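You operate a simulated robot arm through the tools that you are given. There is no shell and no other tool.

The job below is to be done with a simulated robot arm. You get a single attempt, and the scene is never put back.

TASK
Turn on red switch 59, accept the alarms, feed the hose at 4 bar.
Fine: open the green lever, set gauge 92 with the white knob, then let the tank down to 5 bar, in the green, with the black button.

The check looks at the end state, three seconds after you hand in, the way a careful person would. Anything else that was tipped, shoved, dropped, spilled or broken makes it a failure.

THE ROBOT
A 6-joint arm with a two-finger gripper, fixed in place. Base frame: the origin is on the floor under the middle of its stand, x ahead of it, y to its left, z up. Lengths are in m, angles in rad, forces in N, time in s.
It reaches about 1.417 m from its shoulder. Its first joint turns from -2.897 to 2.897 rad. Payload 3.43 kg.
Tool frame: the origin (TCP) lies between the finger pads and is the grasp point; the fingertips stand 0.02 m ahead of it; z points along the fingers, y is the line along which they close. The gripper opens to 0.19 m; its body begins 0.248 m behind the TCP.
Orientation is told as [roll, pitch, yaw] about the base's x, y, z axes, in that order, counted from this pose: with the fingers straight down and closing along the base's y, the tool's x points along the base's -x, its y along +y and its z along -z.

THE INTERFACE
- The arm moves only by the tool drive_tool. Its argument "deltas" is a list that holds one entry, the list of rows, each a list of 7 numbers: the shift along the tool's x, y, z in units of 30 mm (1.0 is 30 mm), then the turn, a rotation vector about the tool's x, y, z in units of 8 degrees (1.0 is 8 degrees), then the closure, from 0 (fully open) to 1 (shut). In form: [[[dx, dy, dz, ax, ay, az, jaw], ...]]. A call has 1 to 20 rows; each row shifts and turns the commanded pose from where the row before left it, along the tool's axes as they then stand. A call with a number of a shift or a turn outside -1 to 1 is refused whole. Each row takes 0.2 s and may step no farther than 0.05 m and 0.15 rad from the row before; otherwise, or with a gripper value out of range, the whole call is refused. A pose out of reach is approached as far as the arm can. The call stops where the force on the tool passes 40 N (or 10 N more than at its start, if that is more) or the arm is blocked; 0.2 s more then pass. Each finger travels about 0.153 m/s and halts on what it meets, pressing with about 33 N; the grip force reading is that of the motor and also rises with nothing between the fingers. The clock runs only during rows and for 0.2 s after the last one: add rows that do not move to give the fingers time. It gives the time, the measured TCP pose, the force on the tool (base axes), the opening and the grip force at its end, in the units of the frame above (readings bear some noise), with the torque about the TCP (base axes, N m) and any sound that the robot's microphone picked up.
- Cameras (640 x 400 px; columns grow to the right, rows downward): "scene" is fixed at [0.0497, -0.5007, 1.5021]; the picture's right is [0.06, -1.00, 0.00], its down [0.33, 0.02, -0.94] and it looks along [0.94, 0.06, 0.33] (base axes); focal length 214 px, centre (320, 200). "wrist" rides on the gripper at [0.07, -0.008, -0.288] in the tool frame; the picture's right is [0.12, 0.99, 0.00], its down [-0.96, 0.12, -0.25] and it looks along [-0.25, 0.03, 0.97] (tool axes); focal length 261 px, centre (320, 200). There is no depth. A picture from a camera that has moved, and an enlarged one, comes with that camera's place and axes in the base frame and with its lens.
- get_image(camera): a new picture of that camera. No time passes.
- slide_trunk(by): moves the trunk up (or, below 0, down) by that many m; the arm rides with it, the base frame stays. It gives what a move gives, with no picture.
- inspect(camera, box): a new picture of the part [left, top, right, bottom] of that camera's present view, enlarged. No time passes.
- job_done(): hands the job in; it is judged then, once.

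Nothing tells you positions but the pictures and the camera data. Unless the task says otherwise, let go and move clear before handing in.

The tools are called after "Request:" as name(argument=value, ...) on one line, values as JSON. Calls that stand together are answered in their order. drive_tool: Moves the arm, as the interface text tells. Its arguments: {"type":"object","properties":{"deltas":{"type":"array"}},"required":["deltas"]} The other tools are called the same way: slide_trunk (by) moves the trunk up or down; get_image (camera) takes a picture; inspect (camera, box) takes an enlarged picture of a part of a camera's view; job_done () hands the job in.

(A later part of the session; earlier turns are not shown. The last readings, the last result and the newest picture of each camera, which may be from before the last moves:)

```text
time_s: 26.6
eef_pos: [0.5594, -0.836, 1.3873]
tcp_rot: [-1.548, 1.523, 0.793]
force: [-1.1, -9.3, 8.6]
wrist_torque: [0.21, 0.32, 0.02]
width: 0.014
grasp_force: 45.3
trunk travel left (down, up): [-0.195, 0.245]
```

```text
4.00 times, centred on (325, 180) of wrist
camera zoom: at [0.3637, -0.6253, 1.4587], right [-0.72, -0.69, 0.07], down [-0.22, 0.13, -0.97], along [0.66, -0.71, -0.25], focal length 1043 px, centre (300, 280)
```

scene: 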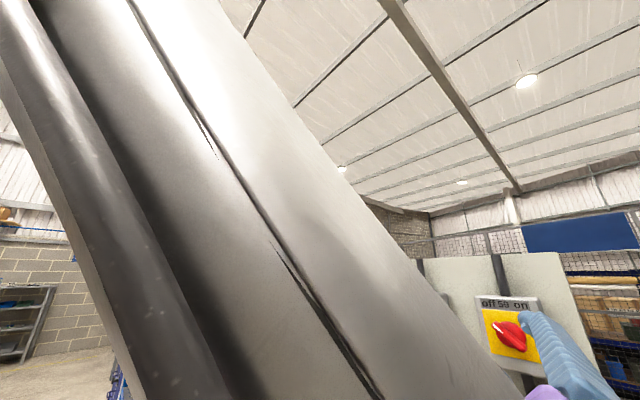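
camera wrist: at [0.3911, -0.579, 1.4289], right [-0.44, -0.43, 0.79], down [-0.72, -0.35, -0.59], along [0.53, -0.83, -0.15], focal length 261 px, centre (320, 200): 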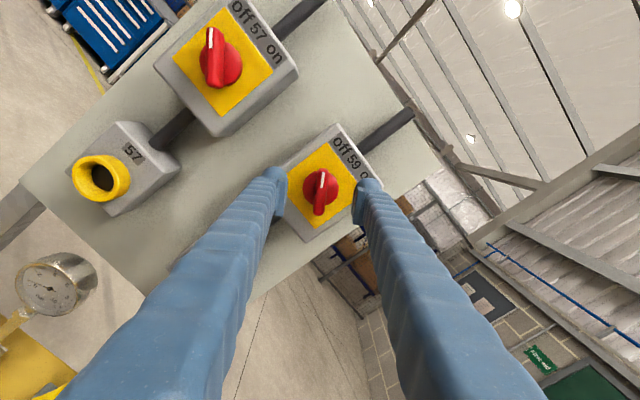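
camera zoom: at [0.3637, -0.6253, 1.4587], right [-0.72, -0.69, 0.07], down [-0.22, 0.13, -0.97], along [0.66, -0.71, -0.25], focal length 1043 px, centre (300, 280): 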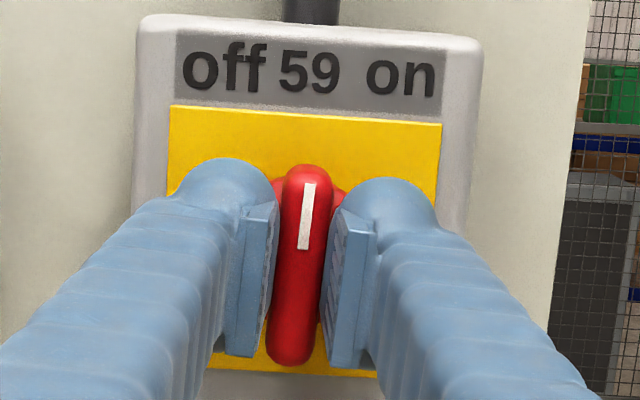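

The knob follows: the mark now points straight up, halfway between off and on. I'll continue the remaining ~45°.

Request:
drive_tool(deltas=[[[0, 0, 0, 0, 0, 1, 1], [0, 0, 0, 0, 0, 1, 1], [0, 0, 0, 0, 0, 1, 1], [0, 0, 0, 0, 0, 1, 1], [0, 0, 0, 0, 0, 1, 1]]])

Request:
get_image(camera="wrist")

Request:
inspect(camera="wrist", box=[250, 130, 400, 230])

```text
time_s: 27.8
eef_pos: [0.5593, -0.8368, 1.3873]
tcp_rot: [-1.567, 0.824, 0.771]
force: [-5.7, -17.9, 16.0]
wrist_torque: [0.0, -0.05, -0.02]
width: 0.0141
grasp_force: 45.1
trunk travel left (down, up): [-0.195, 0.245]
```

```text
taken
camera wrist: at [0.3291, -0.6586, 1.4446], right [-0.58, -0.56, -0.59], down [0.24, 0.58, -0.78], along [0.78, -0.59, -0.2], focal length 261 px, centre (320, 200)
```

wrist: 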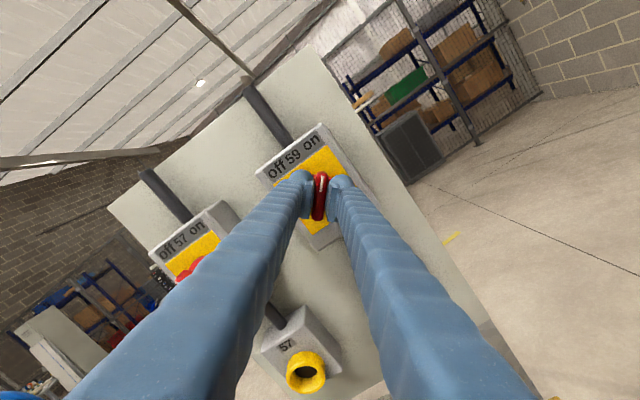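

```text
4.00 times, centred on (325, 180) of wrist
camera zoom: at [0.3291, -0.6586, 1.4446], right [-0.58, -0.56, -0.59], down [0.24, 0.58, -0.78], along [0.78, -0.59, -0.2], focal length 1043 px, centre (300, 280)
```

zoom: 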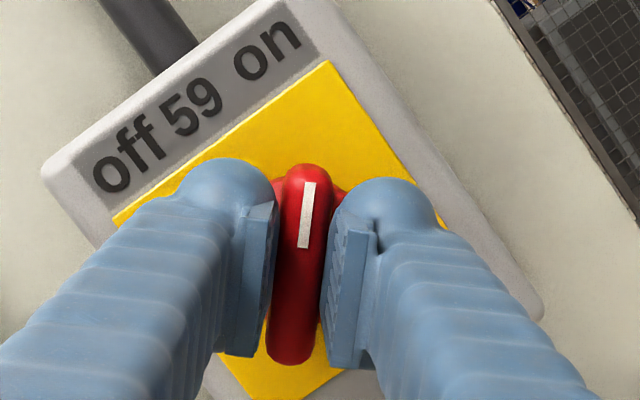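

The mark now points to "on" (~88° turned). I'll add the last couple of degrees to make sure it seats, then open and back off.

Request:
drive_tool(deltas=[[[0.05, 0, 0, 0, 0, 0.4, 1], [0, 0, 0, 0, 0, 0, 1]]])

Request:
inspect(camera="scene", box=[210, 200, 310, 340])

```text
time_s: 28.4
eef_pos: [0.5593, -0.8367, 1.3858]
tcp_rot: [-1.566, 0.77, 0.775]
force: [-4.6, -15.9, 12.2]
wrist_torque: [-0.57, 0.53, -0.03]
width: 0.0139
grasp_force: 45.2
trunk travel left (down, up): [-0.195, 0.245]
```

```text
2.86 times, centred on (260, 270) of scene
camera zoom: at [0.0497, -0.5007, 1.5021], right [0.06, -1.0, 0.0], down [0.33, 0.02, -0.94], along [0.94, 0.06, 0.33], focal length 613 px, centre (491, 0)
```

zoom: 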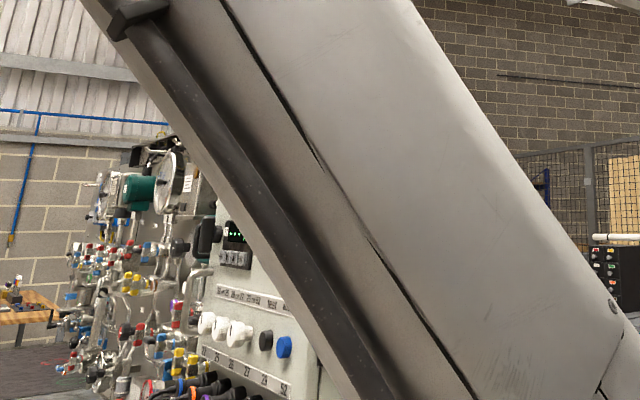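

The end stop is felt and the cabinet display 72 has lit up, so power is on. Now I release and back off straight.

Request:
drive_tool(deltas=[[[0, 0, 0, 0, 0, 0, 0.6], [0, 0, 0, 0, 0, 0, 0.6], [0, 0, -1, 0, 0, 0, 0.6], [0, 0, -1, 0, 0, 0, 0.6], [0, 0, -1, 0, 0, 0, 0.6], [0, 0, -1, 0, 0, 0, 0.6], [0, 0, -1, 0, 0, 0, 0.6]]])

Request:
get_image(camera="wrist")

Request:
inspect(camera="wrist", box=[200, 80, 400, 230])

Request:
get_image(camera="scene")

```text
time_s: 30.0
eef_pos: [0.4535, -0.7277, 1.3886]
tcp_rot: [-1.568, 0.772, 0.774]
force: [-0.2, 0.2, -0.2]
wrist_torque: [0.03, 0.04, 0.03]
width: 0.0759
grasp_force: 0.1
trunk travel left (down, up): [-0.195, 0.245]
```

```text
taken
camera wrist: at [0.2216, -0.5518, 1.4447], right [-0.56, -0.54, -0.63], down [0.26, 0.6, -0.75], along [0.79, -0.59, -0.19], focal length 261 px, centre (320, 200)
```

wrist: 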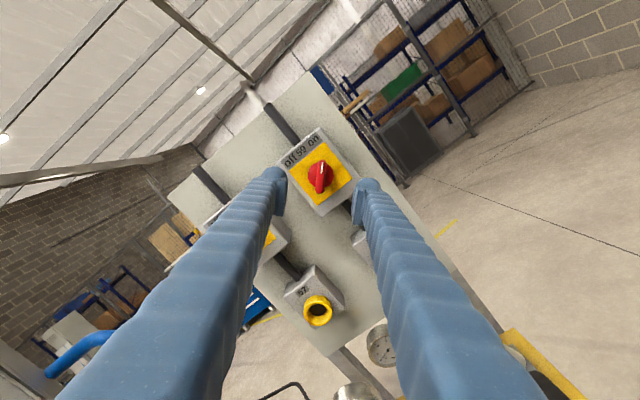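

```text
2.67 times, centred on (300, 155) of wrist
camera zoom: at [0.2216, -0.5518, 1.4447], right [-0.56, -0.54, -0.63], down [0.26, 0.6, -0.75], along [0.79, -0.59, -0.19], focal length 695 px, centre (373, 320)
```

zoom: 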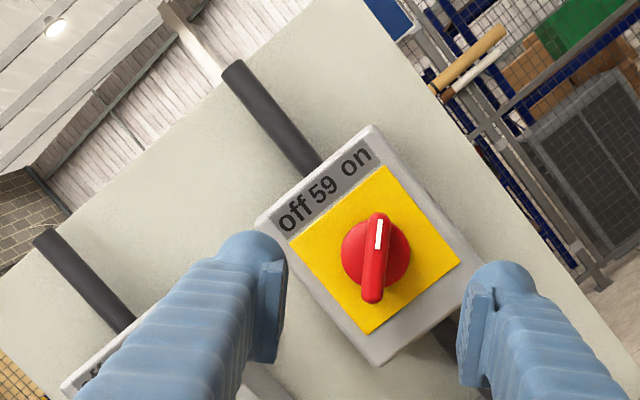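

```text
taken
```

scene: 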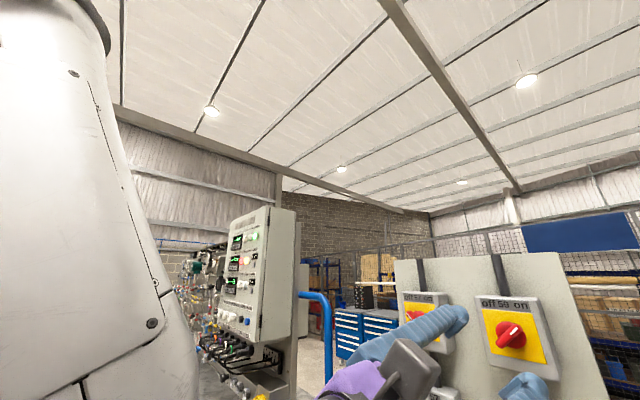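

Switch 59 is on. Now check the cabinet's displays and alarm lamps from the scene camera.

Request:
inspect(camera="scene", box=[215, 205, 305, 265])

Request:
inspect(camera="scene", box=[215, 260, 305, 325])

```text
6.67 times, centred on (260, 235) of scene
camera zoom: at [0.0497, -0.5007, 1.5021], right [0.06, -1.0, 0.0], down [0.33, 0.02, -0.94], along [0.94, 0.06, 0.33], focal length 1430 px, centre (720, -33)
```

zoom: 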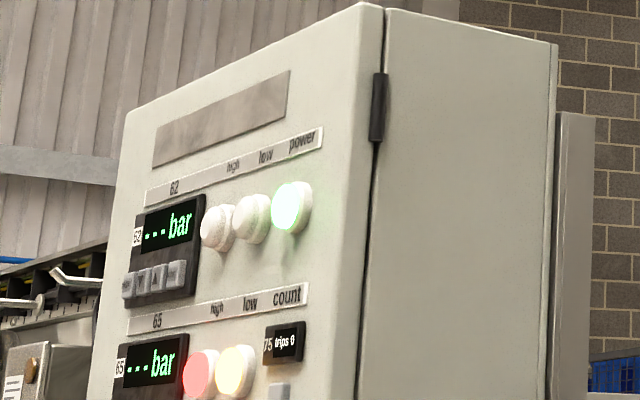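

```text
6.15 times, centred on (260, 292) of scene
camera zoom: at [0.0497, -0.5007, 1.5021], right [0.06, -1.0, 0.0], down [0.33, 0.02, -0.94], along [0.94, 0.06, 0.33], focal length 1320 px, centre (689, -369)
```

zoom: 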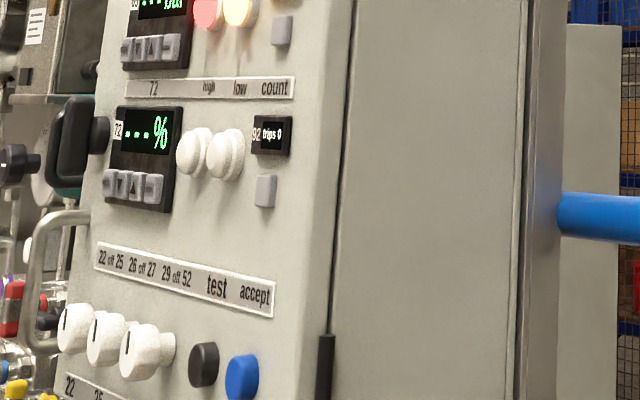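

Power lamp is green and alarms are lit on the cabinet (65 high red, low yellow, others probably flashing). Next I need the blue "accept" button; first I roll back to upright, back away from the panel and pitch the tool down for a safe transit.

Request:
drive_tool(deltas=[[[0, 0, -1, 0, 0, -0.94, 0.6], [0, 0, -1, 0, 0, -0.94, 0.6], [0, 0, 0, 0, 0, -0.94, 0.8], [0, 0, 0, 0, 0, -0.94, 1], [0, 0, 0, 0, 0, -0.94, 1], [0, 0, 0, 0, 0, -0.94, 1], [0.5, 0, 0, 0, -1, 0, 1], [0.5, 0, 0, 0, -1, 0, 1], [0.5, 0, 0, 0, -1, 0, 1], [0.5, 0, 0, 0, -1, 0, 1], [0.5, 0, 0, 0, -1, 0, 1]]])

Request:
get_image(camera="wrist")

```text
time_s: 32.6
eef_pos: [0.4837, -0.6922, 1.5136]
tcp_rot: [-0.245, 1.003, 2.195]
force: [-0.5, -0.9, -0.8]
wrist_torque: [0.01, 0.0, 0.08]
width: 0.0001
grasp_force: 33.0
trunk travel left (down, up): [-0.195, 0.245]
stopped in row 11: the arm was blocked; the commanded pose is now the measured one
```

```text
taken
camera wrist: at [0.3177, -0.5652, 1.7239], right [-0.63, -0.78, -0.03], down [-0.55, 0.46, -0.7], along [0.56, -0.42, -0.72], focal length 261 px, centre (320, 200)
```

wrist: 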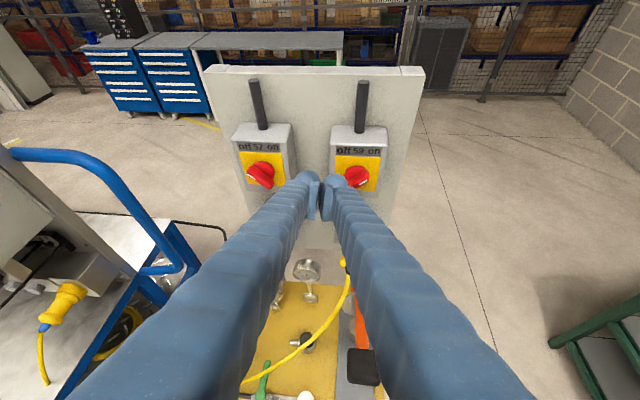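

The move reported "blocked" at the last row, with negligible tool force. I'll check the scene to see what the arm might be near.

Request:
get_image(camera="scene")

Request:
inspect(camera="wrist", box=[220, 230, 400, 400])

```text
taken
```

scene: 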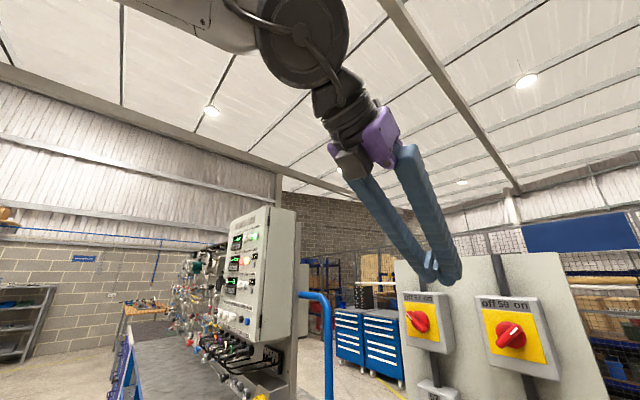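

```text
2.35 times, centred on (310, 315) of wrist
camera zoom: at [0.3177, -0.5652, 1.7239], right [-0.63, -0.78, -0.03], down [-0.55, 0.46, -0.7], along [0.56, -0.42, -0.72], focal length 613 px, centre (344, -71)
```

zoom: 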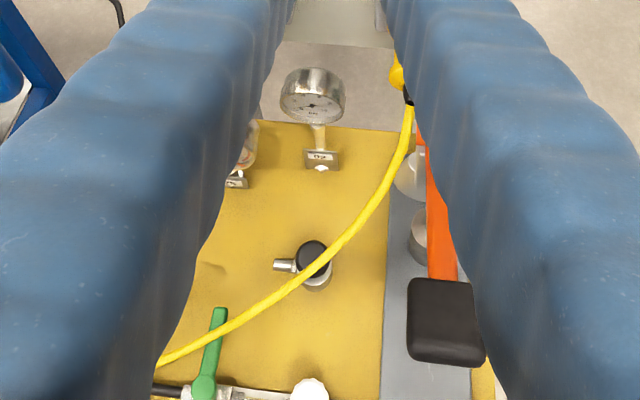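

Nothing is near the arm; it was likely a momentary lag. I'll carry on in free air: level the roll and move toward the front of the cabinet, keeping well clear of the blue handle.

Request:
drive_tool(deltas=[[[0, 0, 0, 0, 0, -0.55, 1], [0, 0, 0, 0, 0, -0.55, 1], [0.156, -0.9326, -0.0964, 0, 0, 0, 1], [0.156, -0.9326, -0.0964, 0, 0, 0, 1], [0.156, -0.9326, -0.0964, 0, 0, 0, 1], [0.156, -0.9326, -0.0964, 0, 0, 0, 1], [0.156, -0.9326, -0.0964, 0, 0, 0, 1], [0.156, -0.9326, -0.0964, 0, 0, 0, 1], [0.156, -0.9326, -0.0964, 0, 0, 0, 1]]])

Request:
get_image(camera="wrist")

```text
time_s: 34.6
eef_pos: [0.6079, -0.5396, 1.5463]
tcp_rot: [0.003, 1.016, 2.482]
force: [0.8, -0.1, 0.3]
wrist_torque: [0.01, 0.0, -0.05]
width: 0.0002
grasp_force: 32.8
trunk travel left (down, up): [-0.195, 0.245]
```

```text
taken
camera wrist: at [0.4487, -0.4054, 1.7582], right [-0.56, -0.82, 0.1], down [-0.64, 0.35, -0.69], along [0.53, -0.45, -0.72], focal length 261 px, centre (320, 200)
```

wrist: 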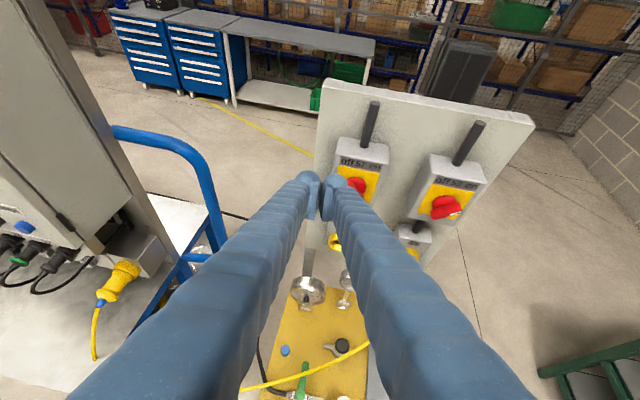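

The cabinet now shows at the left with the blue accept button at the image edge. I'll zoom there to triangulate it.

Request:
inspect(camera="wrist", box=[0, 60, 160, 300])

Request:
inspect(camera="scene", box=[215, 200, 305, 330])

```text
1.67 times, centred on (80, 180) of wrist
camera zoom: at [0.4487, -0.4054, 1.7582], right [-0.56, -0.82, 0.1], down [-0.64, 0.35, -0.69], along [0.53, -0.45, -0.72], focal length 434 px, centre (720, 233)
```

zoom: 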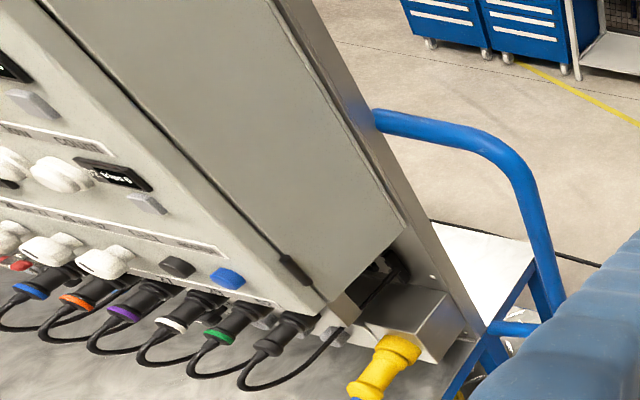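

```text
3.08 times, centred on (260, 265) of scene
camera zoom: at [0.0497, -0.5007, 1.5021], right [0.06, -1.0, 0.0], down [0.33, 0.02, -0.94], along [0.94, 0.06, 0.33], focal length 660 px, centre (505, 0)
```

zoom: 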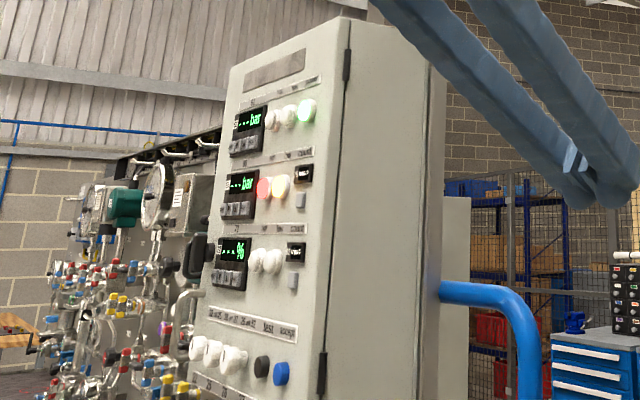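

Triangulation puts the accept button at about (0.959, -0.163, 1.337), with "test" 6 cm to its left, face normal pointing (-0.707, 0.707). I'll move in front of it on an outward path with the fingers closed, tool pitched ~30° down.

Request:
drive_tool(deltas=[[[-0.408, -0.953, -0.2556, 0, 0, 0, 1], [-0.408, -0.953, -0.2556, 0, 0, 0, 1], [-0.408, -0.953, -0.2556, 0, 0, 0, 1], [-0.408, -0.953, -0.2556, 0, 0, 0, 1], [-0.408, -0.953, -0.2556, 0, 0, 0, 1], [-0.408, -0.953, -0.2556, 0, 0, 0, 1], [-0.408, -0.953, -0.2556, 0, 0, 0, 1], [-0.408, -0.953, -0.2556, 0, 0, 0, 1], [-0.408, -0.953, -0.2556, 0, 0, 0, 1], [-0.408, -0.953, -0.2556, 0, 0, 0, 1], [-0.408, -0.953, -0.2556, 0, 0, 0, 1], [-0.408, -0.953, -0.2556, 0, 0, 0, 1], [-0.408, -0.953, -0.2556, 0, 0, 0, 1], [-0.408, -0.953, -0.2556, 0, 0, 0, 1], [-0.408, -0.953, -0.2556, 0, 0, 0, 1], [0, 0, 0, -0.747, 0, 0.46, 1], [0, 0, 0, 0, 0, 0, 1]]])

Request:
get_image(camera="wrist")

Request:
get_image(camera="scene")

```text
time_s: 36.7
eef_pos: [0.5964, -0.4187, 1.374]
tcp_rot: [-0.026, 0.881, 2.491]
force: [0.2, 0.0, 0.4]
wrist_torque: [0.05, 0.0, 0.04]
width: 0.0001
grasp_force: 33.5
out of reach, approached as far as the arm can: row 3, 4, 5, 6, 7, 8, 9, 10
trunk travel left (down, up): [-0.195, 0.245]
stopped in row 10: the arm was blocked; the commanded pose is now the measured one
```

```text
taken
camera wrist: at [0.4542, -0.3097, 1.6119], right [-0.52, -0.85, 0.08], down [-0.71, 0.39, -0.59], along [0.47, -0.36, -0.81], focal length 261 px, centre (320, 200)
```

wrist: 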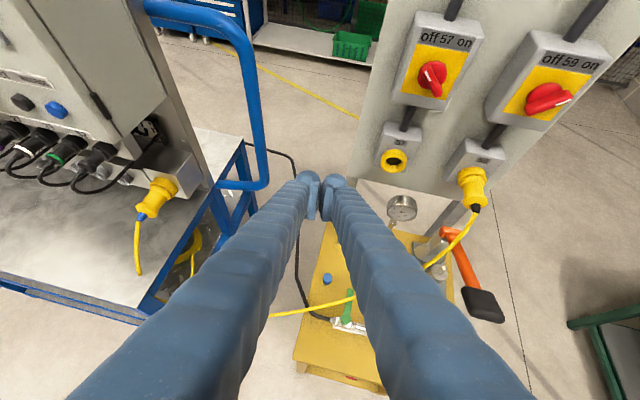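

```text
taken
```

scene: 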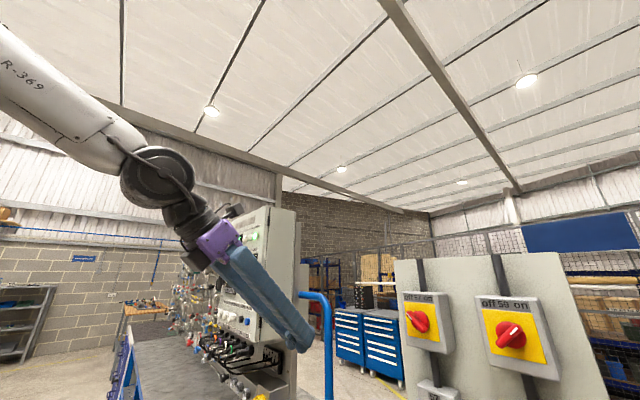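

The wrist got too close to the base in that orientation. I'll pitch the tool to point straight down first (which puts the wrist above and farther out), then transit.

Request:
drive_tool(deltas=[[[0, 0, 0, 0, -1, 0, 1], [0, 0, 0, 0, -1, 0, 1], [0, 0, 0, 0, -1, 0, 1], [0, 0, 0, 0, -1, 0, 1], [0, 0, 0, 0, -1, 0, 1], [0, 0, 0, 0, -1, 0, 1]]])

Request:
get_image(camera="wrist")

```text
time_s: 38.1
eef_pos: [0.5525, -0.4645, 1.3706]
tcp_rot: [-0.024, 0.047, 2.527]
force: [1.2, -0.6, -0.3]
wrist_torque: [-0.05, 0.15, 0.02]
width: 0.0
grasp_force: 32.5
out of reach, approached as far as the arm can: row 1, 2, 3, 4, 5, 6
trunk travel left (down, up): [-0.195, 0.245]
```

```text
taken
camera wrist: at [0.5993, -0.4958, 1.6603], right [-0.48, -0.88, -0.02], down [-0.86, 0.46, 0.2], along [-0.17, 0.11, -0.98], focal length 261 px, centre (320, 200)
```

wrist: 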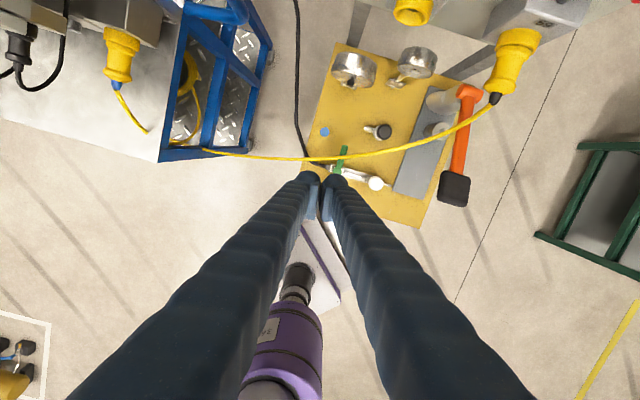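

The wrist passed near a singularity (gripper in line with the forearm) and seems wound the wrong way. I'll unwind: lift and pitch back up to the earlier good pose, checking that the reach warning clears.

Request:
drive_tool(deltas=[[[0, 0, -0.8, 0, 1, 0, 1], [0.2, 0, -0.8, 0, 1, 0, 1], [0.6, 0, -0.8, 0, 1, 0, 1], [0.8, 0, -0.6, 0, 1, 0, 1], [0.8, 0, -0.3, 0, 1, 0, 1], [0.8, 0, 0, 0, 1, 0, 1], [0.6, 0, 0, 0, 1, 0, 1]]])

Request:
get_image(camera="scene")

Request:
get_image(camera="wrist")

```text
time_s: 39.7
eef_pos: [0.6072, -0.5122, 1.5131]
tcp_rot: [-0.037, 1.008, 2.48]
force: [1.0, -0.6, -0.4]
wrist_torque: [0.09, 0.02, 0.05]
width: 0.0
grasp_force: 33.0
trunk travel left (down, up): [-0.195, 0.245]
```

```text
taken
```

scene: 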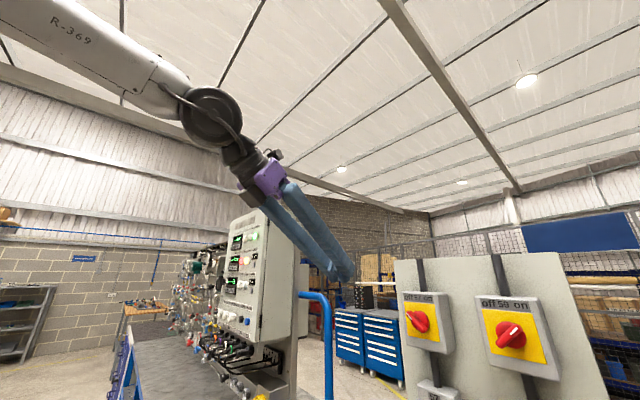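

```text
taken
camera wrist: at [0.4429, -0.3869, 1.7261], right [-0.54, -0.84, 0.08], down [-0.64, 0.34, -0.68], along [0.55, -0.42, -0.73], focal length 261 px, centre (320, 200)
```

wrist: 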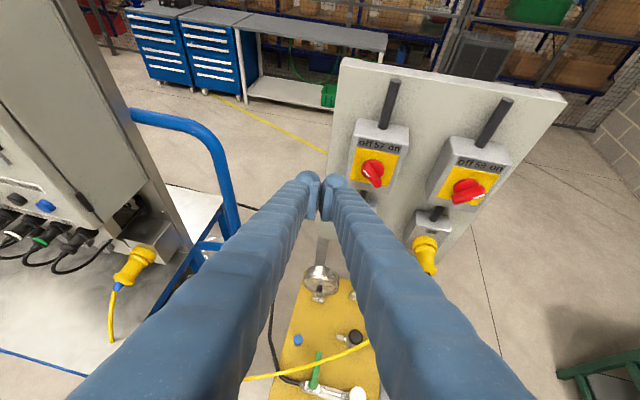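

No warnings now. I'll swing the tool to the left (about vertical) so it passes on the proper side of the forearm, then pitch straight down.

Request:
drive_tool(deltas=[[[0, 0, 0, 0.845, -0.024, -0.538, 1], [0, 0, 0, 0.845, -0.024, -0.538, 1], [0, 0, 0, 0.845, -0.024, -0.538, 1], [0, 0, 0, 0.845, -0.024, -0.538, 1], [0, 0, 0, 0.845, -0.024, -0.538, 1], [0, 0, 0, 0.845, -0.024, -0.538, 1], [0, 0, 0, 0.845, -0.024, -0.538, 1]]])

Request:
get_image(camera="scene")

```text
time_s: 41.3
eef_pos: [0.6035, -0.5067, 1.5277]
tcp_rot: [-0.007, 1.009, -2.796]
force: [0.3, -1.1, -0.8]
wrist_torque: [0.06, -0.08, 0.09]
width: 0.0002
grasp_force: 32.7
trunk travel left (down, up): [-0.195, 0.245]
```

```text
taken
```

scene: 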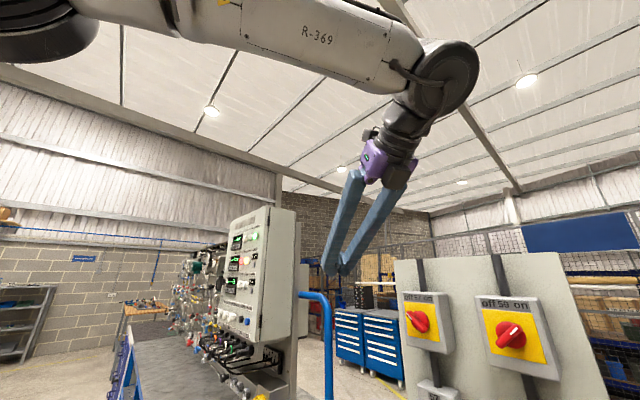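

Good, no warnings. Now pitch down to vertical.

Request:
drive_tool(deltas=[[[0, 0, 0, 0, -1, 0, 1], [0, 0, 0, 0, -1, 0, 1], [0, 0, 0, 0, -1, 0, 1], [0, 0, 0, 0, -1, 0, 1], [0, 0, 0, 0, -1, 0, 1], [0, 0, 0, 0, -1, 0, 1], [0, 0, 0, 0, -1, 0, 1]]])

Request:
get_image(camera="scene")

Request:
get_image(camera="wrist")

```text
time_s: 42.9
eef_pos: [0.58, -0.4795, 1.4818]
tcp_rot: [0.005, 0.033, -2.792]
force: [0.7, 1.5, 0.8]
wrist_torque: [-0.21, 0.16, 0.0]
width: 0.0
grasp_force: 32.8
out of reach, approached as far as the arm can: row 6, 7
trunk travel left (down, up): [-0.195, 0.245]
```

```text
taken
```

scene: 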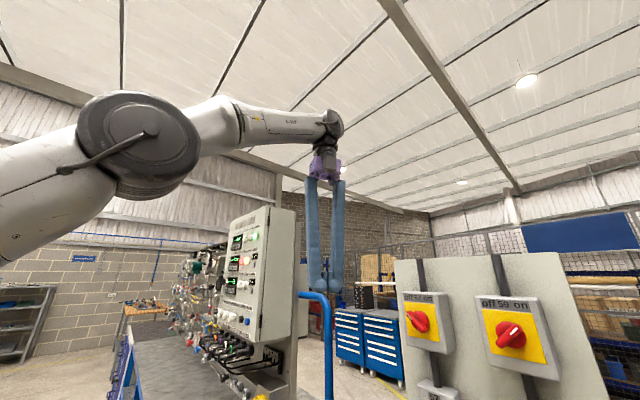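

```text
taken
camera wrist: at [0.6333, -0.4478, 1.7722], right [0.45, -0.89, 0.01], down [-0.87, -0.44, 0.22], along [-0.19, -0.11, -0.98], focal length 261 px, centre (320, 200)
```

wrist: 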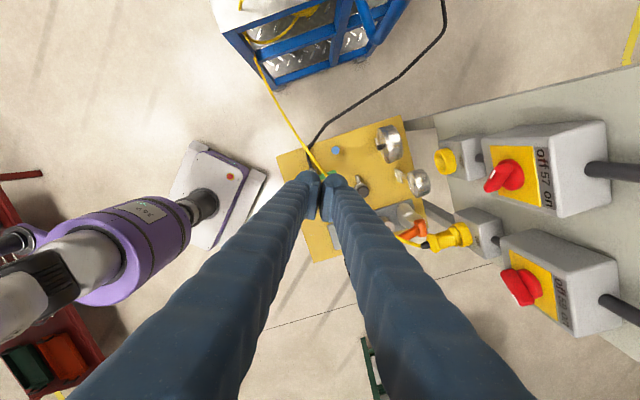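

The limit here is simply the raised wrist being too far above the lowered shoulder. I'll raise the trunk 0.2 m and lower the tool relative to it, which gives a comfortable posture.

Request:
slide_trunk(by=0.2)

Request:
drive_tool(deltas=[[[0, 0, 1, 0, 0, 0, 1], [0, 0, 1, 0, 0, 0, 1], [0, 0, 1, 0, 0, 0, 1], [0, 0, 1, 0, 0, 0, 1], [0, 0, 1, 0, 0, 0, 1], [0, 0, 1, 0, 0, 0, 1], [0, 0, 1, 0, 0, 0, 1]]])

```text
time_s: 45.0
eef_pos: [0.5774, -0.4796, 1.6832]
tcp_rot: [0.004, 0.035, -2.793]
force: [0.0, 0.2, 1.1]
wrist_torque: [0.01, 0.04, -0.01]
width: 0.0
grasp_force: 33.3
trunk travel left (down, up): [-0.395, 0.045]
```

```text
time_s: 46.6
eef_pos: [0.5843, -0.4782, 1.4707]
tcp_rot: [0.005, 0.037, -2.793]
force: [0.4, -0.8, 0.1]
wrist_torque: [0.03, 0.02, 0.01]
width: 0.0
grasp_force: 33.2
trunk travel left (down, up): [-0.395, 0.045]
```

Posture recovered. Now transit in the tool-down pose across to the front of the cabinet (y≈0.05), well clear of the cabinet edge.

Request:
drive_tool(deltas=[[[0.417, -0.952, 0, 0, 0, 0, 1], [0.417, -0.952, 0, 0, 0, 0, 1], [0.417, -0.952, 0, 0, 0, 0, 1], [0.417, -0.952, 0, 0, 0, 0, 1], [0.417, -0.952, 0, 0, 0, 0, 1], [0.417, -0.952, 0, 0, 0, 0, 1], [0.417, -0.952, 0, 0, 0, 0, 1], [0.417, -0.952, 0, 0, 0, 0, 1], [0.417, -0.952, 0, 0, 0, 0, 1], [0.417, -0.952, 0, 0, 0, 0, 1], [0.417, -0.952, 0, 0, 0, 0, 1], [0.417, -0.952, 0, 0, 0, 0, 1], [0.417, -0.952, 0, 0, 0, 0, 1], [0.417, -0.952, 0, 0, 0, 0, 1], [0.417, -0.952, 0, 0, 0, 0, 1], [0.417, -0.952, 0, 0, 0, 0, 1]]])

Request:
get_image(camera="wrist")

Request:
get_image(camera="scene")

```text
time_s: 50.0
eef_pos: [0.6187, 0.0167, 1.4787]
tcp_rot: [0.005, 0.036, -2.793]
force: [-0.6, -0.3, -0.7]
wrist_torque: [-0.05, 0.01, -0.02]
width: 0.0
grasp_force: 33.1
trunk travel left (down, up): [-0.395, 0.045]
```

```text
taken
camera wrist: at [0.6716, 0.0486, 1.7685], right [0.45, -0.89, 0.01], down [-0.87, -0.44, 0.21], along [-0.19, -0.1, -0.98], focal length 261 px, centre (320, 200)
```

wrist: 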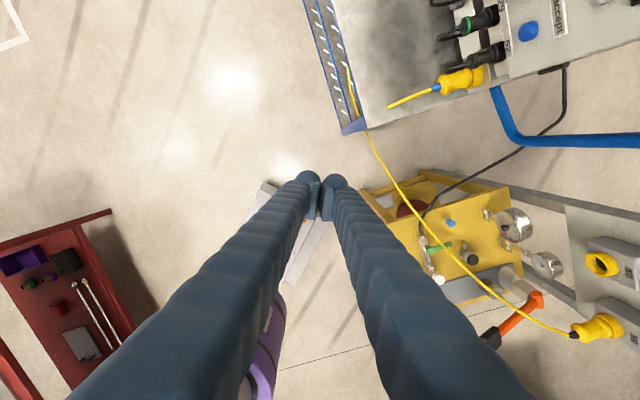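

```text
taken
```

scene: 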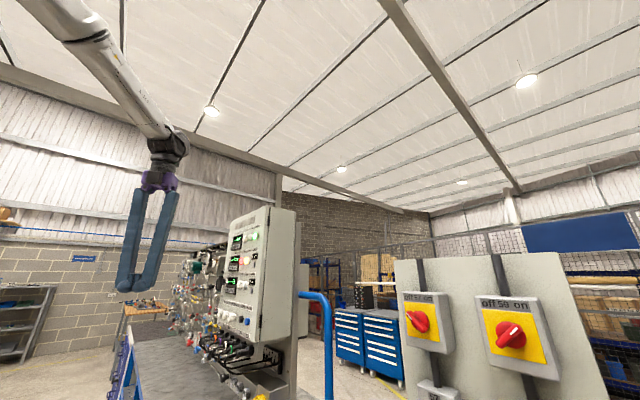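

The accept button is visible again and its position agrees with my estimate. I'll turn the tool to face it and pitch up toward the cabinet by ~48°.

Request:
drive_tool(deltas=[[[0, 0, 0, 0, 0, 0.9, 1], [0, 0, 0, 0, 0, 0.9, 1], [0, 0, 0, 0, 0, 0.9, 1], [0, 0, 0, 0, 0, 0.9, 1], [0, 0, 0, 0, 0, 0.9, 1], [0, 0, 0, 0, 0, 0.9, 1], [0, 0, 0, 0, 0, 0.9, 1], [0, 0, 0, 0, 0, 0.9, 1], [0, 0, 0, 0, 0, 0.9, 1], [0, 0, 0, 0, 1, 0, 1], [0, 0, 0, 0, 1, 0, 1], [0, 0, 0, 0, 1, 0, 1], [0, 0, 0, 0, 1, 0, 1]]])

Request:
get_image(camera="wrist")

Request:
get_image(camera="scene")

```text
time_s: 52.8
eef_pos: [0.5849, -0.1264, 1.4424]
tcp_rot: [-0.192, 0.562, 2.767]
force: [0.4, -0.7, -0.6]
wrist_torque: [0.08, 0.0, 0.04]
width: 0.0
grasp_force: 33.4
out of reach, approached as far as the arm can: row 2, 3, 4, 5, 6, 7, 8, 9
trunk travel left (down, up): [-0.395, 0.045]
```

```text
taken
camera wrist: at [0.4826, -0.1348, 1.7204], right [-0.17, -0.98, -0.1], down [-0.93, 0.19, -0.33], along [0.34, 0.04, -0.94], focal length 261 px, centre (320, 200)
```

wrist: 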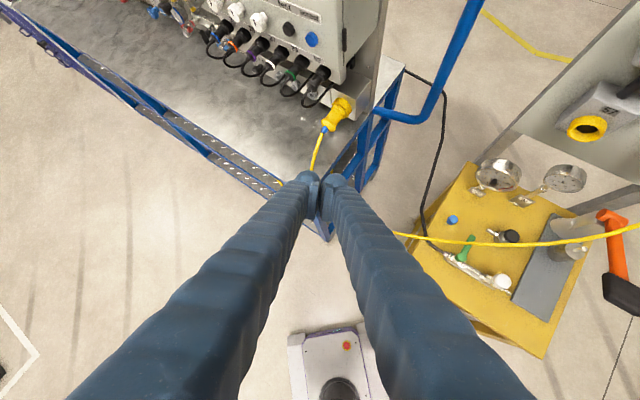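

```text
taken
```

scene: 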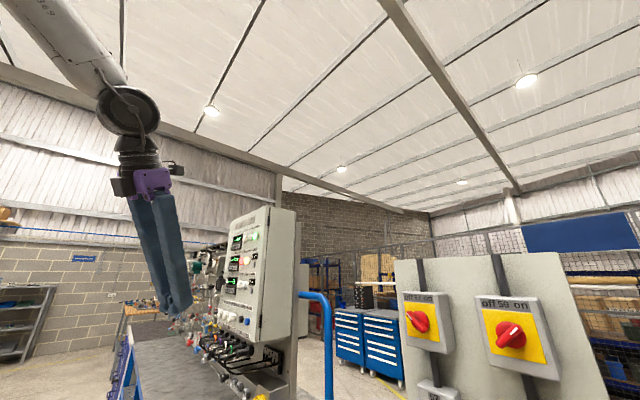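

That roll direction hits joint 6's limit, so I'll unwind the other way (roll −152°), giving plenty of margin.

Request:
drive_tool(deltas=[[[0, 0, 0, 0, 0, -1, 1], [0, 0, 0, 0, 0, -1, 1], [0, 0, 0, 0, 0, -1, 1], [0, 0, 0, 0, 0, -1, 1], [0, 0, 0, 0, 0, -1, 1], [0, 0, 0, 0, 0, -1, 1], [0, 0, 0, 0, 0, -1, 1], [0, 0, 0, 0, 0, -1, 1], [0, 0, 0, 0, 0, -1, 1], [0, 0, 0, 0, 0, -1, 1], [0, 0, 0, 0, 0, -1, 1], [0, 0, 0, 0, 0, -1, 1], [0, 0, 0, 0, 0, -1, 1], [0, 0, 0, 0, 0, -1, 1], [0, 0, 0, 0, 0, -1, 1], [0, 0, 0, 0, 0, -1, 1], [0, 0, 0, 0, 0, -1, 1], [0, 0, 0, 0, 0, -1, 1], [0, 0, 0, 0, 0, -1, 1]]])

Request:
get_image(camera="wrist")

```text
time_s: 56.8
eef_pos: [0.5831, -0.1255, 1.452]
tcp_rot: [0.448, -0.419, -0.907]
force: [-1.0, 0.1, -0.4]
wrist_torque: [0.0, 0.0, -0.01]
width: 0.0
grasp_force: 32.7
trunk travel left (down, up): [-0.395, 0.045]
```

```text
taken
camera wrist: at [0.3758, -0.0754, 1.6565], right [0.53, 0.78, 0.35], down [0.47, -0.61, 0.64], along [0.71, -0.18, -0.69], focal length 261 px, centre (320, 200)
```

wrist: 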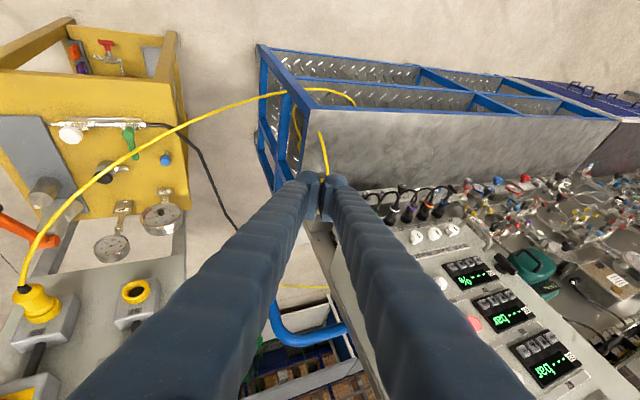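

No warnings now. I'll translate outward a bit and then rotate the tool to face the accept button squarely at ~40° downward pitch.

Request:
drive_tool(deltas=[[[-0.176, 0.921, 0.254, 0, 0, 0, 1], [-0.176, 0.921, 0.254, 0, 0, 0, 1], [-0.176, 0.921, 0.254, 0, 0, 0, 1], [-0.176, 0.921, 0.254, 0, 0, 0, 1], [-0.176, 0.921, 0.254, 0, 0, 0, 1], [-0.176, 0.921, 0.254, 0, 0, 0, 1], [-0.176, 0.921, 0.254, 0, 0, 0, 1], [0, 0, 0, 0.529, -0.61, -0.288, 1], [0, 0, 0, 0.529, -0.61, -0.288, 1], [0, 0, 0, 0.529, -0.61, -0.288, 1], [0, 0, 0, 0.529, -0.61, -0.288, 1], [0, 0, 0, 0.529, -0.61, -0.288, 1], [0, 0, 0, 0, 0, 0, 1]]])

Request:
get_image(camera="wrist")

Request:
get_image(camera="scene")

```text
time_s: 59.6
eef_pos: [0.7507, -0.0212, 1.5055]
tcp_rot: [0.004, -0.883, -0.786]
force: [0.3, -0.2, 0.0]
wrist_torque: [0.0, -0.04, 0.06]
width: 0.0
grasp_force: 32.8
trunk travel left (down, up): [-0.395, 0.045]
```

```text
taken
camera wrist: at [0.5552, 0.1623, 1.6336], right [0.65, 0.76, -0.09], down [0.38, -0.21, 0.9], along [0.66, -0.62, -0.42], focal length 261 px, centre (320, 200)
```

wrist: 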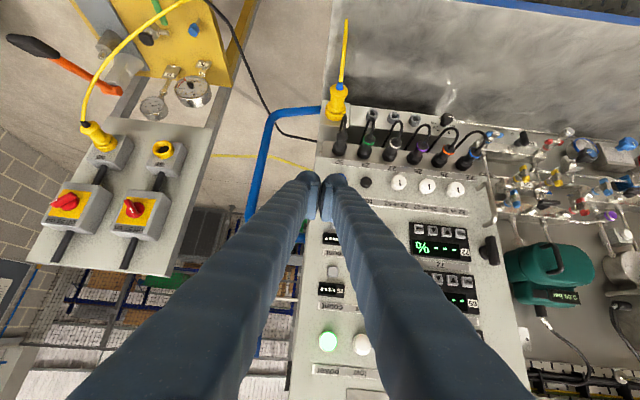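

```text
taken
```

scene: 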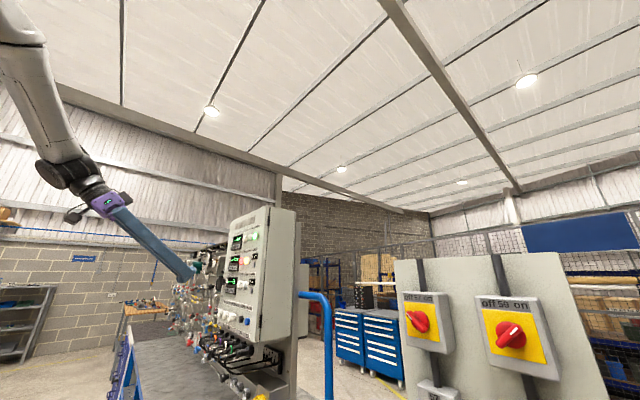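

Now facing the cabinet; the accept button should sit just behind the fingertips. I'll zoom in to verify.

Request:
inspect(camera="wrist", box=[270, 100, 430, 230])

Request:
inspect(camera="wrist", box=[290, 200, 500, 400])

```text
3.08 times, centred on (350, 165) of wrist
camera zoom: at [0.5552, 0.1623, 1.6336], right [0.65, 0.76, -0.09], down [0.38, -0.21, 0.9], along [0.66, -0.62, -0.42], focal length 802 px, centre (228, 308)
```

zoom: 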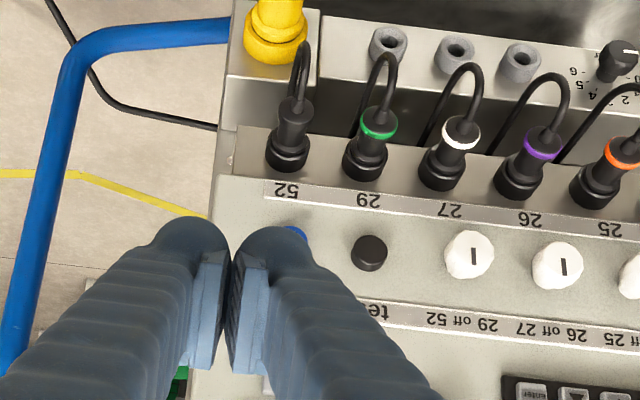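

```text
2.00 times, centred on (395, 300) of wrist
camera zoom: at [0.5552, 0.1623, 1.6336], right [0.65, 0.76, -0.09], down [0.38, -0.21, 0.9], along [0.66, -0.62, -0.42], focal length 521 px, centre (170, 0)
```

zoom: 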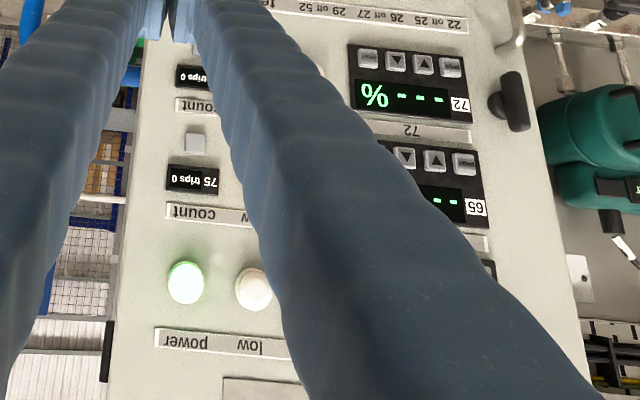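

The blue accept button is just behind the right fingertip, consistent with my estimate. I'll level the pitch to ~20° and move to 10 cm in front of the button.

Request:
drive_tool(deltas=[[[0, 0, 0, 0, -0.8, 0, 1], [0, 0, 0, 0, -0.8, 0, 1], [0, 0, 0, 0, -0.8, 0, 1], [0.633, 0.26, 0.99, 0, 0, 0, 1], [0.633, 0.26, 0.99, 0, 0, 0, 1], [0.633, 0.26, 0.99, 0, 0, 0, 1], [0.633, 0.26, 0.99, 0, 0, 0, 1], [0.633, 0.26, 0.99, 0, 0, 0, 1], [0.633, 0.26, 0.99, 0, 0, 0, 1], [0, 0, 0, 0, 0, 0, 1]]])

Request:
get_image(camera="wrist")

Request:
inspect(camera="scene", box=[190, 250, 310, 350])

```text
time_s: 61.8
eef_pos: [0.8752, -0.0793, 1.3393]
tcp_rot: [0.005, -1.217, -0.787]
force: [0.2, 0.1, 0.3]
wrist_torque: [0.01, -0.01, 0.04]
width: 0.0001
grasp_force: 32.8
trunk travel left (down, up): [-0.395, 0.045]
```

```text
taken
camera wrist: at [0.6613, 0.1229, 1.372], right [0.67, 0.73, -0.11], down [0.15, 0.01, 0.99], along [0.72, -0.68, -0.1], focal length 261 px, centre (320, 200)
```

wrist: 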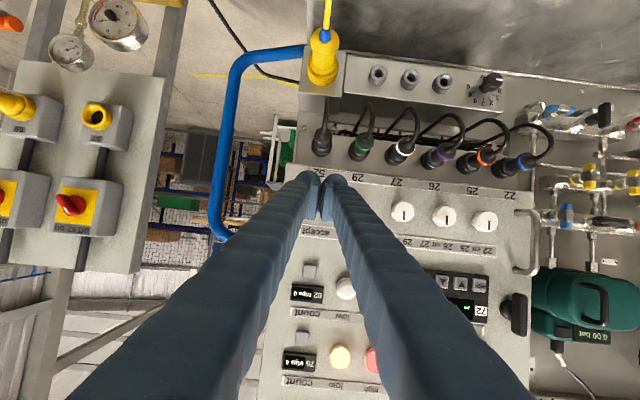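

```text
4.00 times, centred on (250, 300) of scene
camera zoom: at [0.0497, -0.5007, 1.5021], right [0.06, -1.0, 0.0], down [0.33, 0.02, -0.94], along [0.94, 0.06, 0.33], focal length 858 px, centre (600, -200)
```

zoom: 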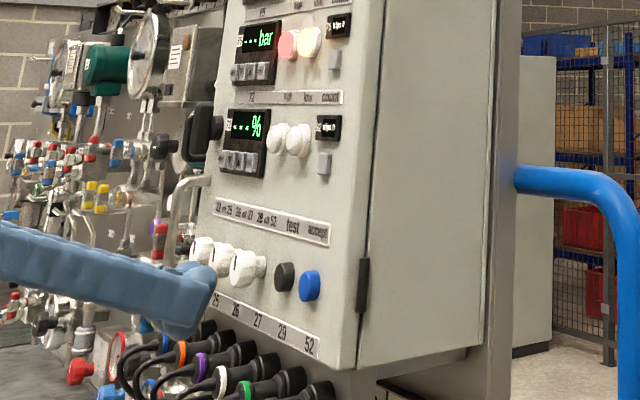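

The fingertips are 10 cm in front of the accept button, aligned. I'll advance 7 cm along the face normal, then go in small steps.

Request:
drive_tool(deltas=[[[-0.228, 0, 0.627, 0, 0, 0, 1], [-0.228, 0, 0.627, 0, 0, 0, 1], [-0.228, 0, 0.627, 0, 0, 0, 1], [-0.114, 0, 0.313, 0, 0, 0, 1], [0, 0, 0, 0, 0, 0, 1]]])

Request:
inspect(camera="scene", box=[210, 280, 290, 350])

Request:
inspect(camera="wrist", box=[260, 140, 400, 260])

```text
time_s: 63.0
eef_pos: [0.926, -0.1269, 1.3357]
tcp_rot: [-0.003, -1.216, -0.784]
force: [0.9, 0.4, 0.2]
wrist_torque: [-0.01, 0.01, -0.03]
width: 0.0
grasp_force: 33.0
trunk travel left (down, up): [-0.395, 0.045]
```

```text
5.71 times, centred on (250, 315) of scene
camera zoom: at [0.0497, -0.5007, 1.5021], right [0.06, -1.0, 0.0], down [0.33, 0.02, -0.94], along [0.94, 0.06, 0.33], focal length 1226 px, centre (720, -457)
```

zoom: 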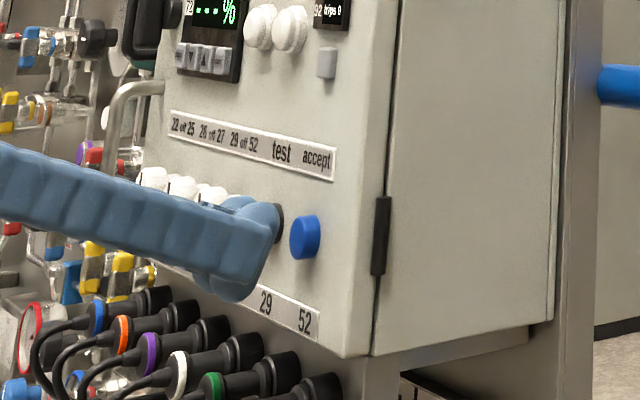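

```text
3.33 times, centred on (330, 200) of wrist
camera zoom: at [0.7108, 0.0757, 1.3685], right [0.67, 0.73, -0.11], down [0.15, 0.01, 0.99], along [0.72, -0.68, -0.11], focal length 869 px, centre (287, 200)
```

zoom: 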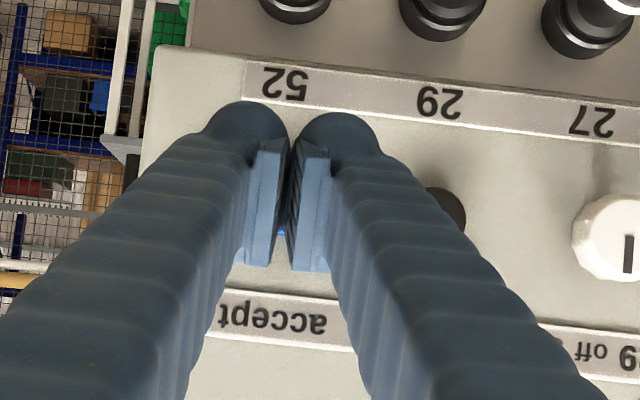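

The blue button shows exactly between the finger pads. I'll ease in 20 mm in small steps and watch the force.

Request:
drive_tool(deltas=[[[-0.057, 0, 0.157, 0, 0, 0, 1], [-0.057, 0, 0.157, 0, 0, 0, 1], [-0.057, 0, 0.157, 0, 0, 0, 1], [-0.057, 0, 0.157, 0, 0, 0, 1]]])

Request:
inspect(camera="scene", box=[210, 200, 300, 340])

```text
time_s: 64.0
eef_pos: [0.9395, -0.1422, 1.3335]
tcp_rot: [-0.001, -1.216, -0.785]
force: [0.0, -0.4, 0.0]
wrist_torque: [-0.02, 0.0, 0.0]
width: 0.0
grasp_force: 32.9
trunk travel left (down, up): [-0.395, 0.045]
```

```text
2.86 times, centred on (255, 270) of scene
camera zoom: at [0.0497, -0.5007, 1.5021], right [0.06, -1.0, 0.0], down [0.33, 0.02, -0.94], along [0.94, 0.06, 0.33], focal length 613 px, centre (506, 0)
```

zoom: 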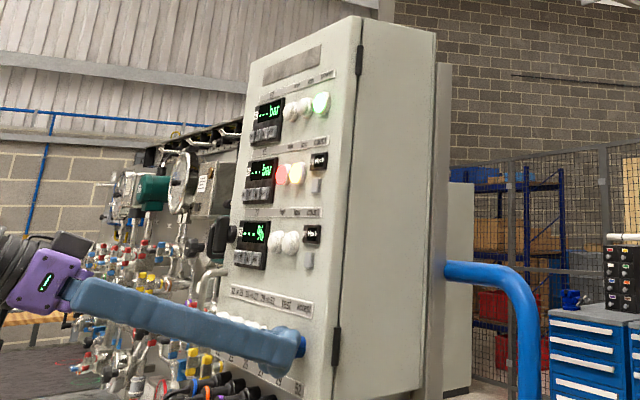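

No contact yet (a few mm left). Continuing gently with a slight upward correction.

Request:
drive_tool(deltas=[[[-0.15, 0, 0.13, 0, 0, 0, 1], [-0.08, 0, 0.13, 0, 0, 0, 1], [-0.05, 0, 0.13, 0, 0, 0, 1]]])

Request:
inspect(camera="scene", box=[210, 200, 300, 340])

```text
time_s: 64.8
eef_pos: [0.9467, -0.1476, 1.3396]
tcp_rot: [-0.001, -1.216, -0.782]
force: [-14.2, 16.5, -0.3]
wrist_torque: [-0.09, -0.04, 0.05]
width: 0.0061
grasp_force: 33.9
trunk travel left (down, up): [-0.395, 0.045]
heard: click
```

```text
2.86 times, centred on (255, 270) of scene
camera zoom: at [0.0497, -0.5007, 1.5021], right [0.06, -1.0, 0.0], down [0.33, 0.02, -0.94], along [0.94, 0.06, 0.33], focal length 613 px, centre (506, 0)
```

zoom: 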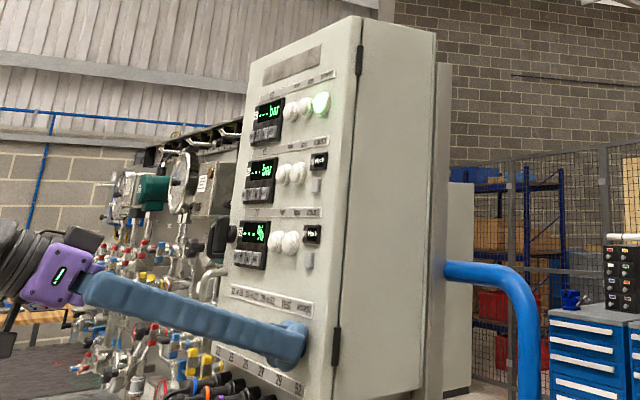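

A click was heard and the alarm lamps at 65 went out. I'll withdraw straight back and check the lamps again for flashing.

Request:
drive_tool(deltas=[[[0.171, 0, -0.47, 0, 0, 0, 1], [0.228, 0, -0.627, 0, 0, 0, 1], [0.342, 0, -0.94, 0, 0, 0, 1], [0.342, 0, -0.94, 0, 0, 0, 1], [0.342, 0, -0.94, 0, 0, 0, 1], [0.342, 0, -0.94, 0, 0, 0, 1]]])

Request:
inspect(camera="scene", box=[210, 200, 300, 340])

Request:
get_image(camera="wrist")

```text
time_s: 66.2
eef_pos: [0.8396, -0.0409, 1.3389]
tcp_rot: [0.001, -1.216, -0.786]
force: [-0.6, -0.2, 0.0]
wrist_torque: [-0.03, 0.0, 0.02]
width: 0.0
grasp_force: 34.3
trunk travel left (down, up): [-0.395, 0.045]
```

```text
2.86 times, centred on (255, 270) of scene
camera zoom: at [0.0497, -0.5007, 1.5021], right [0.06, -1.0, 0.0], down [0.33, 0.02, -0.94], along [0.94, 0.06, 0.33], focal length 613 px, centre (506, 0)
```

zoom: 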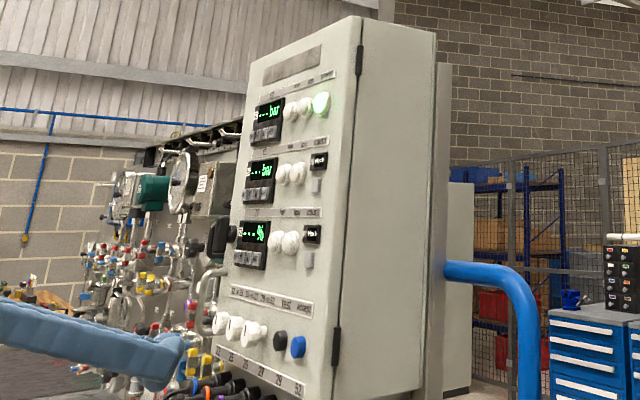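

```text
taken
camera wrist: at [0.624, 0.1615, 1.3742], right [0.67, 0.73, -0.11], down [0.15, 0.01, 0.99], along [0.72, -0.68, -0.11], focal length 261 px, centre (320, 200)
```

wrist: 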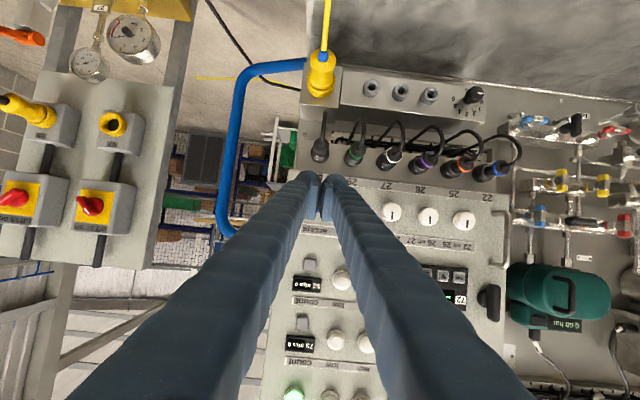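

Alarms are accepted (lamps remain off). From here the cart's gauges are visible at the upper left; let me zoom in on them.

Request:
inspect(camera="wrist", box=[50, 0, 200, 90])

```text
4.27 times, centred on (125, 45) of wrist
camera zoom: at [0.624, 0.1615, 1.3742], right [0.67, 0.73, -0.11], down [0.15, 0.01, 0.99], along [0.72, -0.68, -0.11], focal length 1112 px, centre (1152, 861)
```

zoom: 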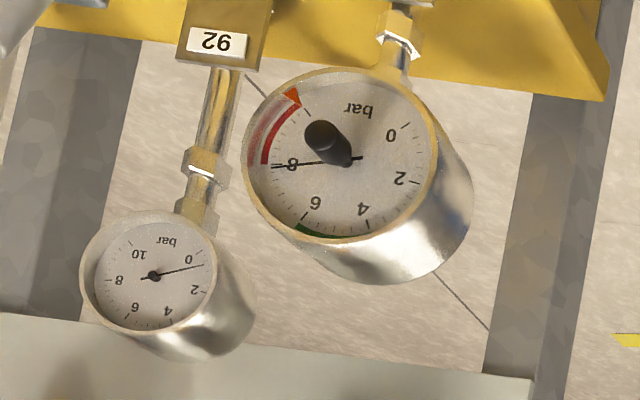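

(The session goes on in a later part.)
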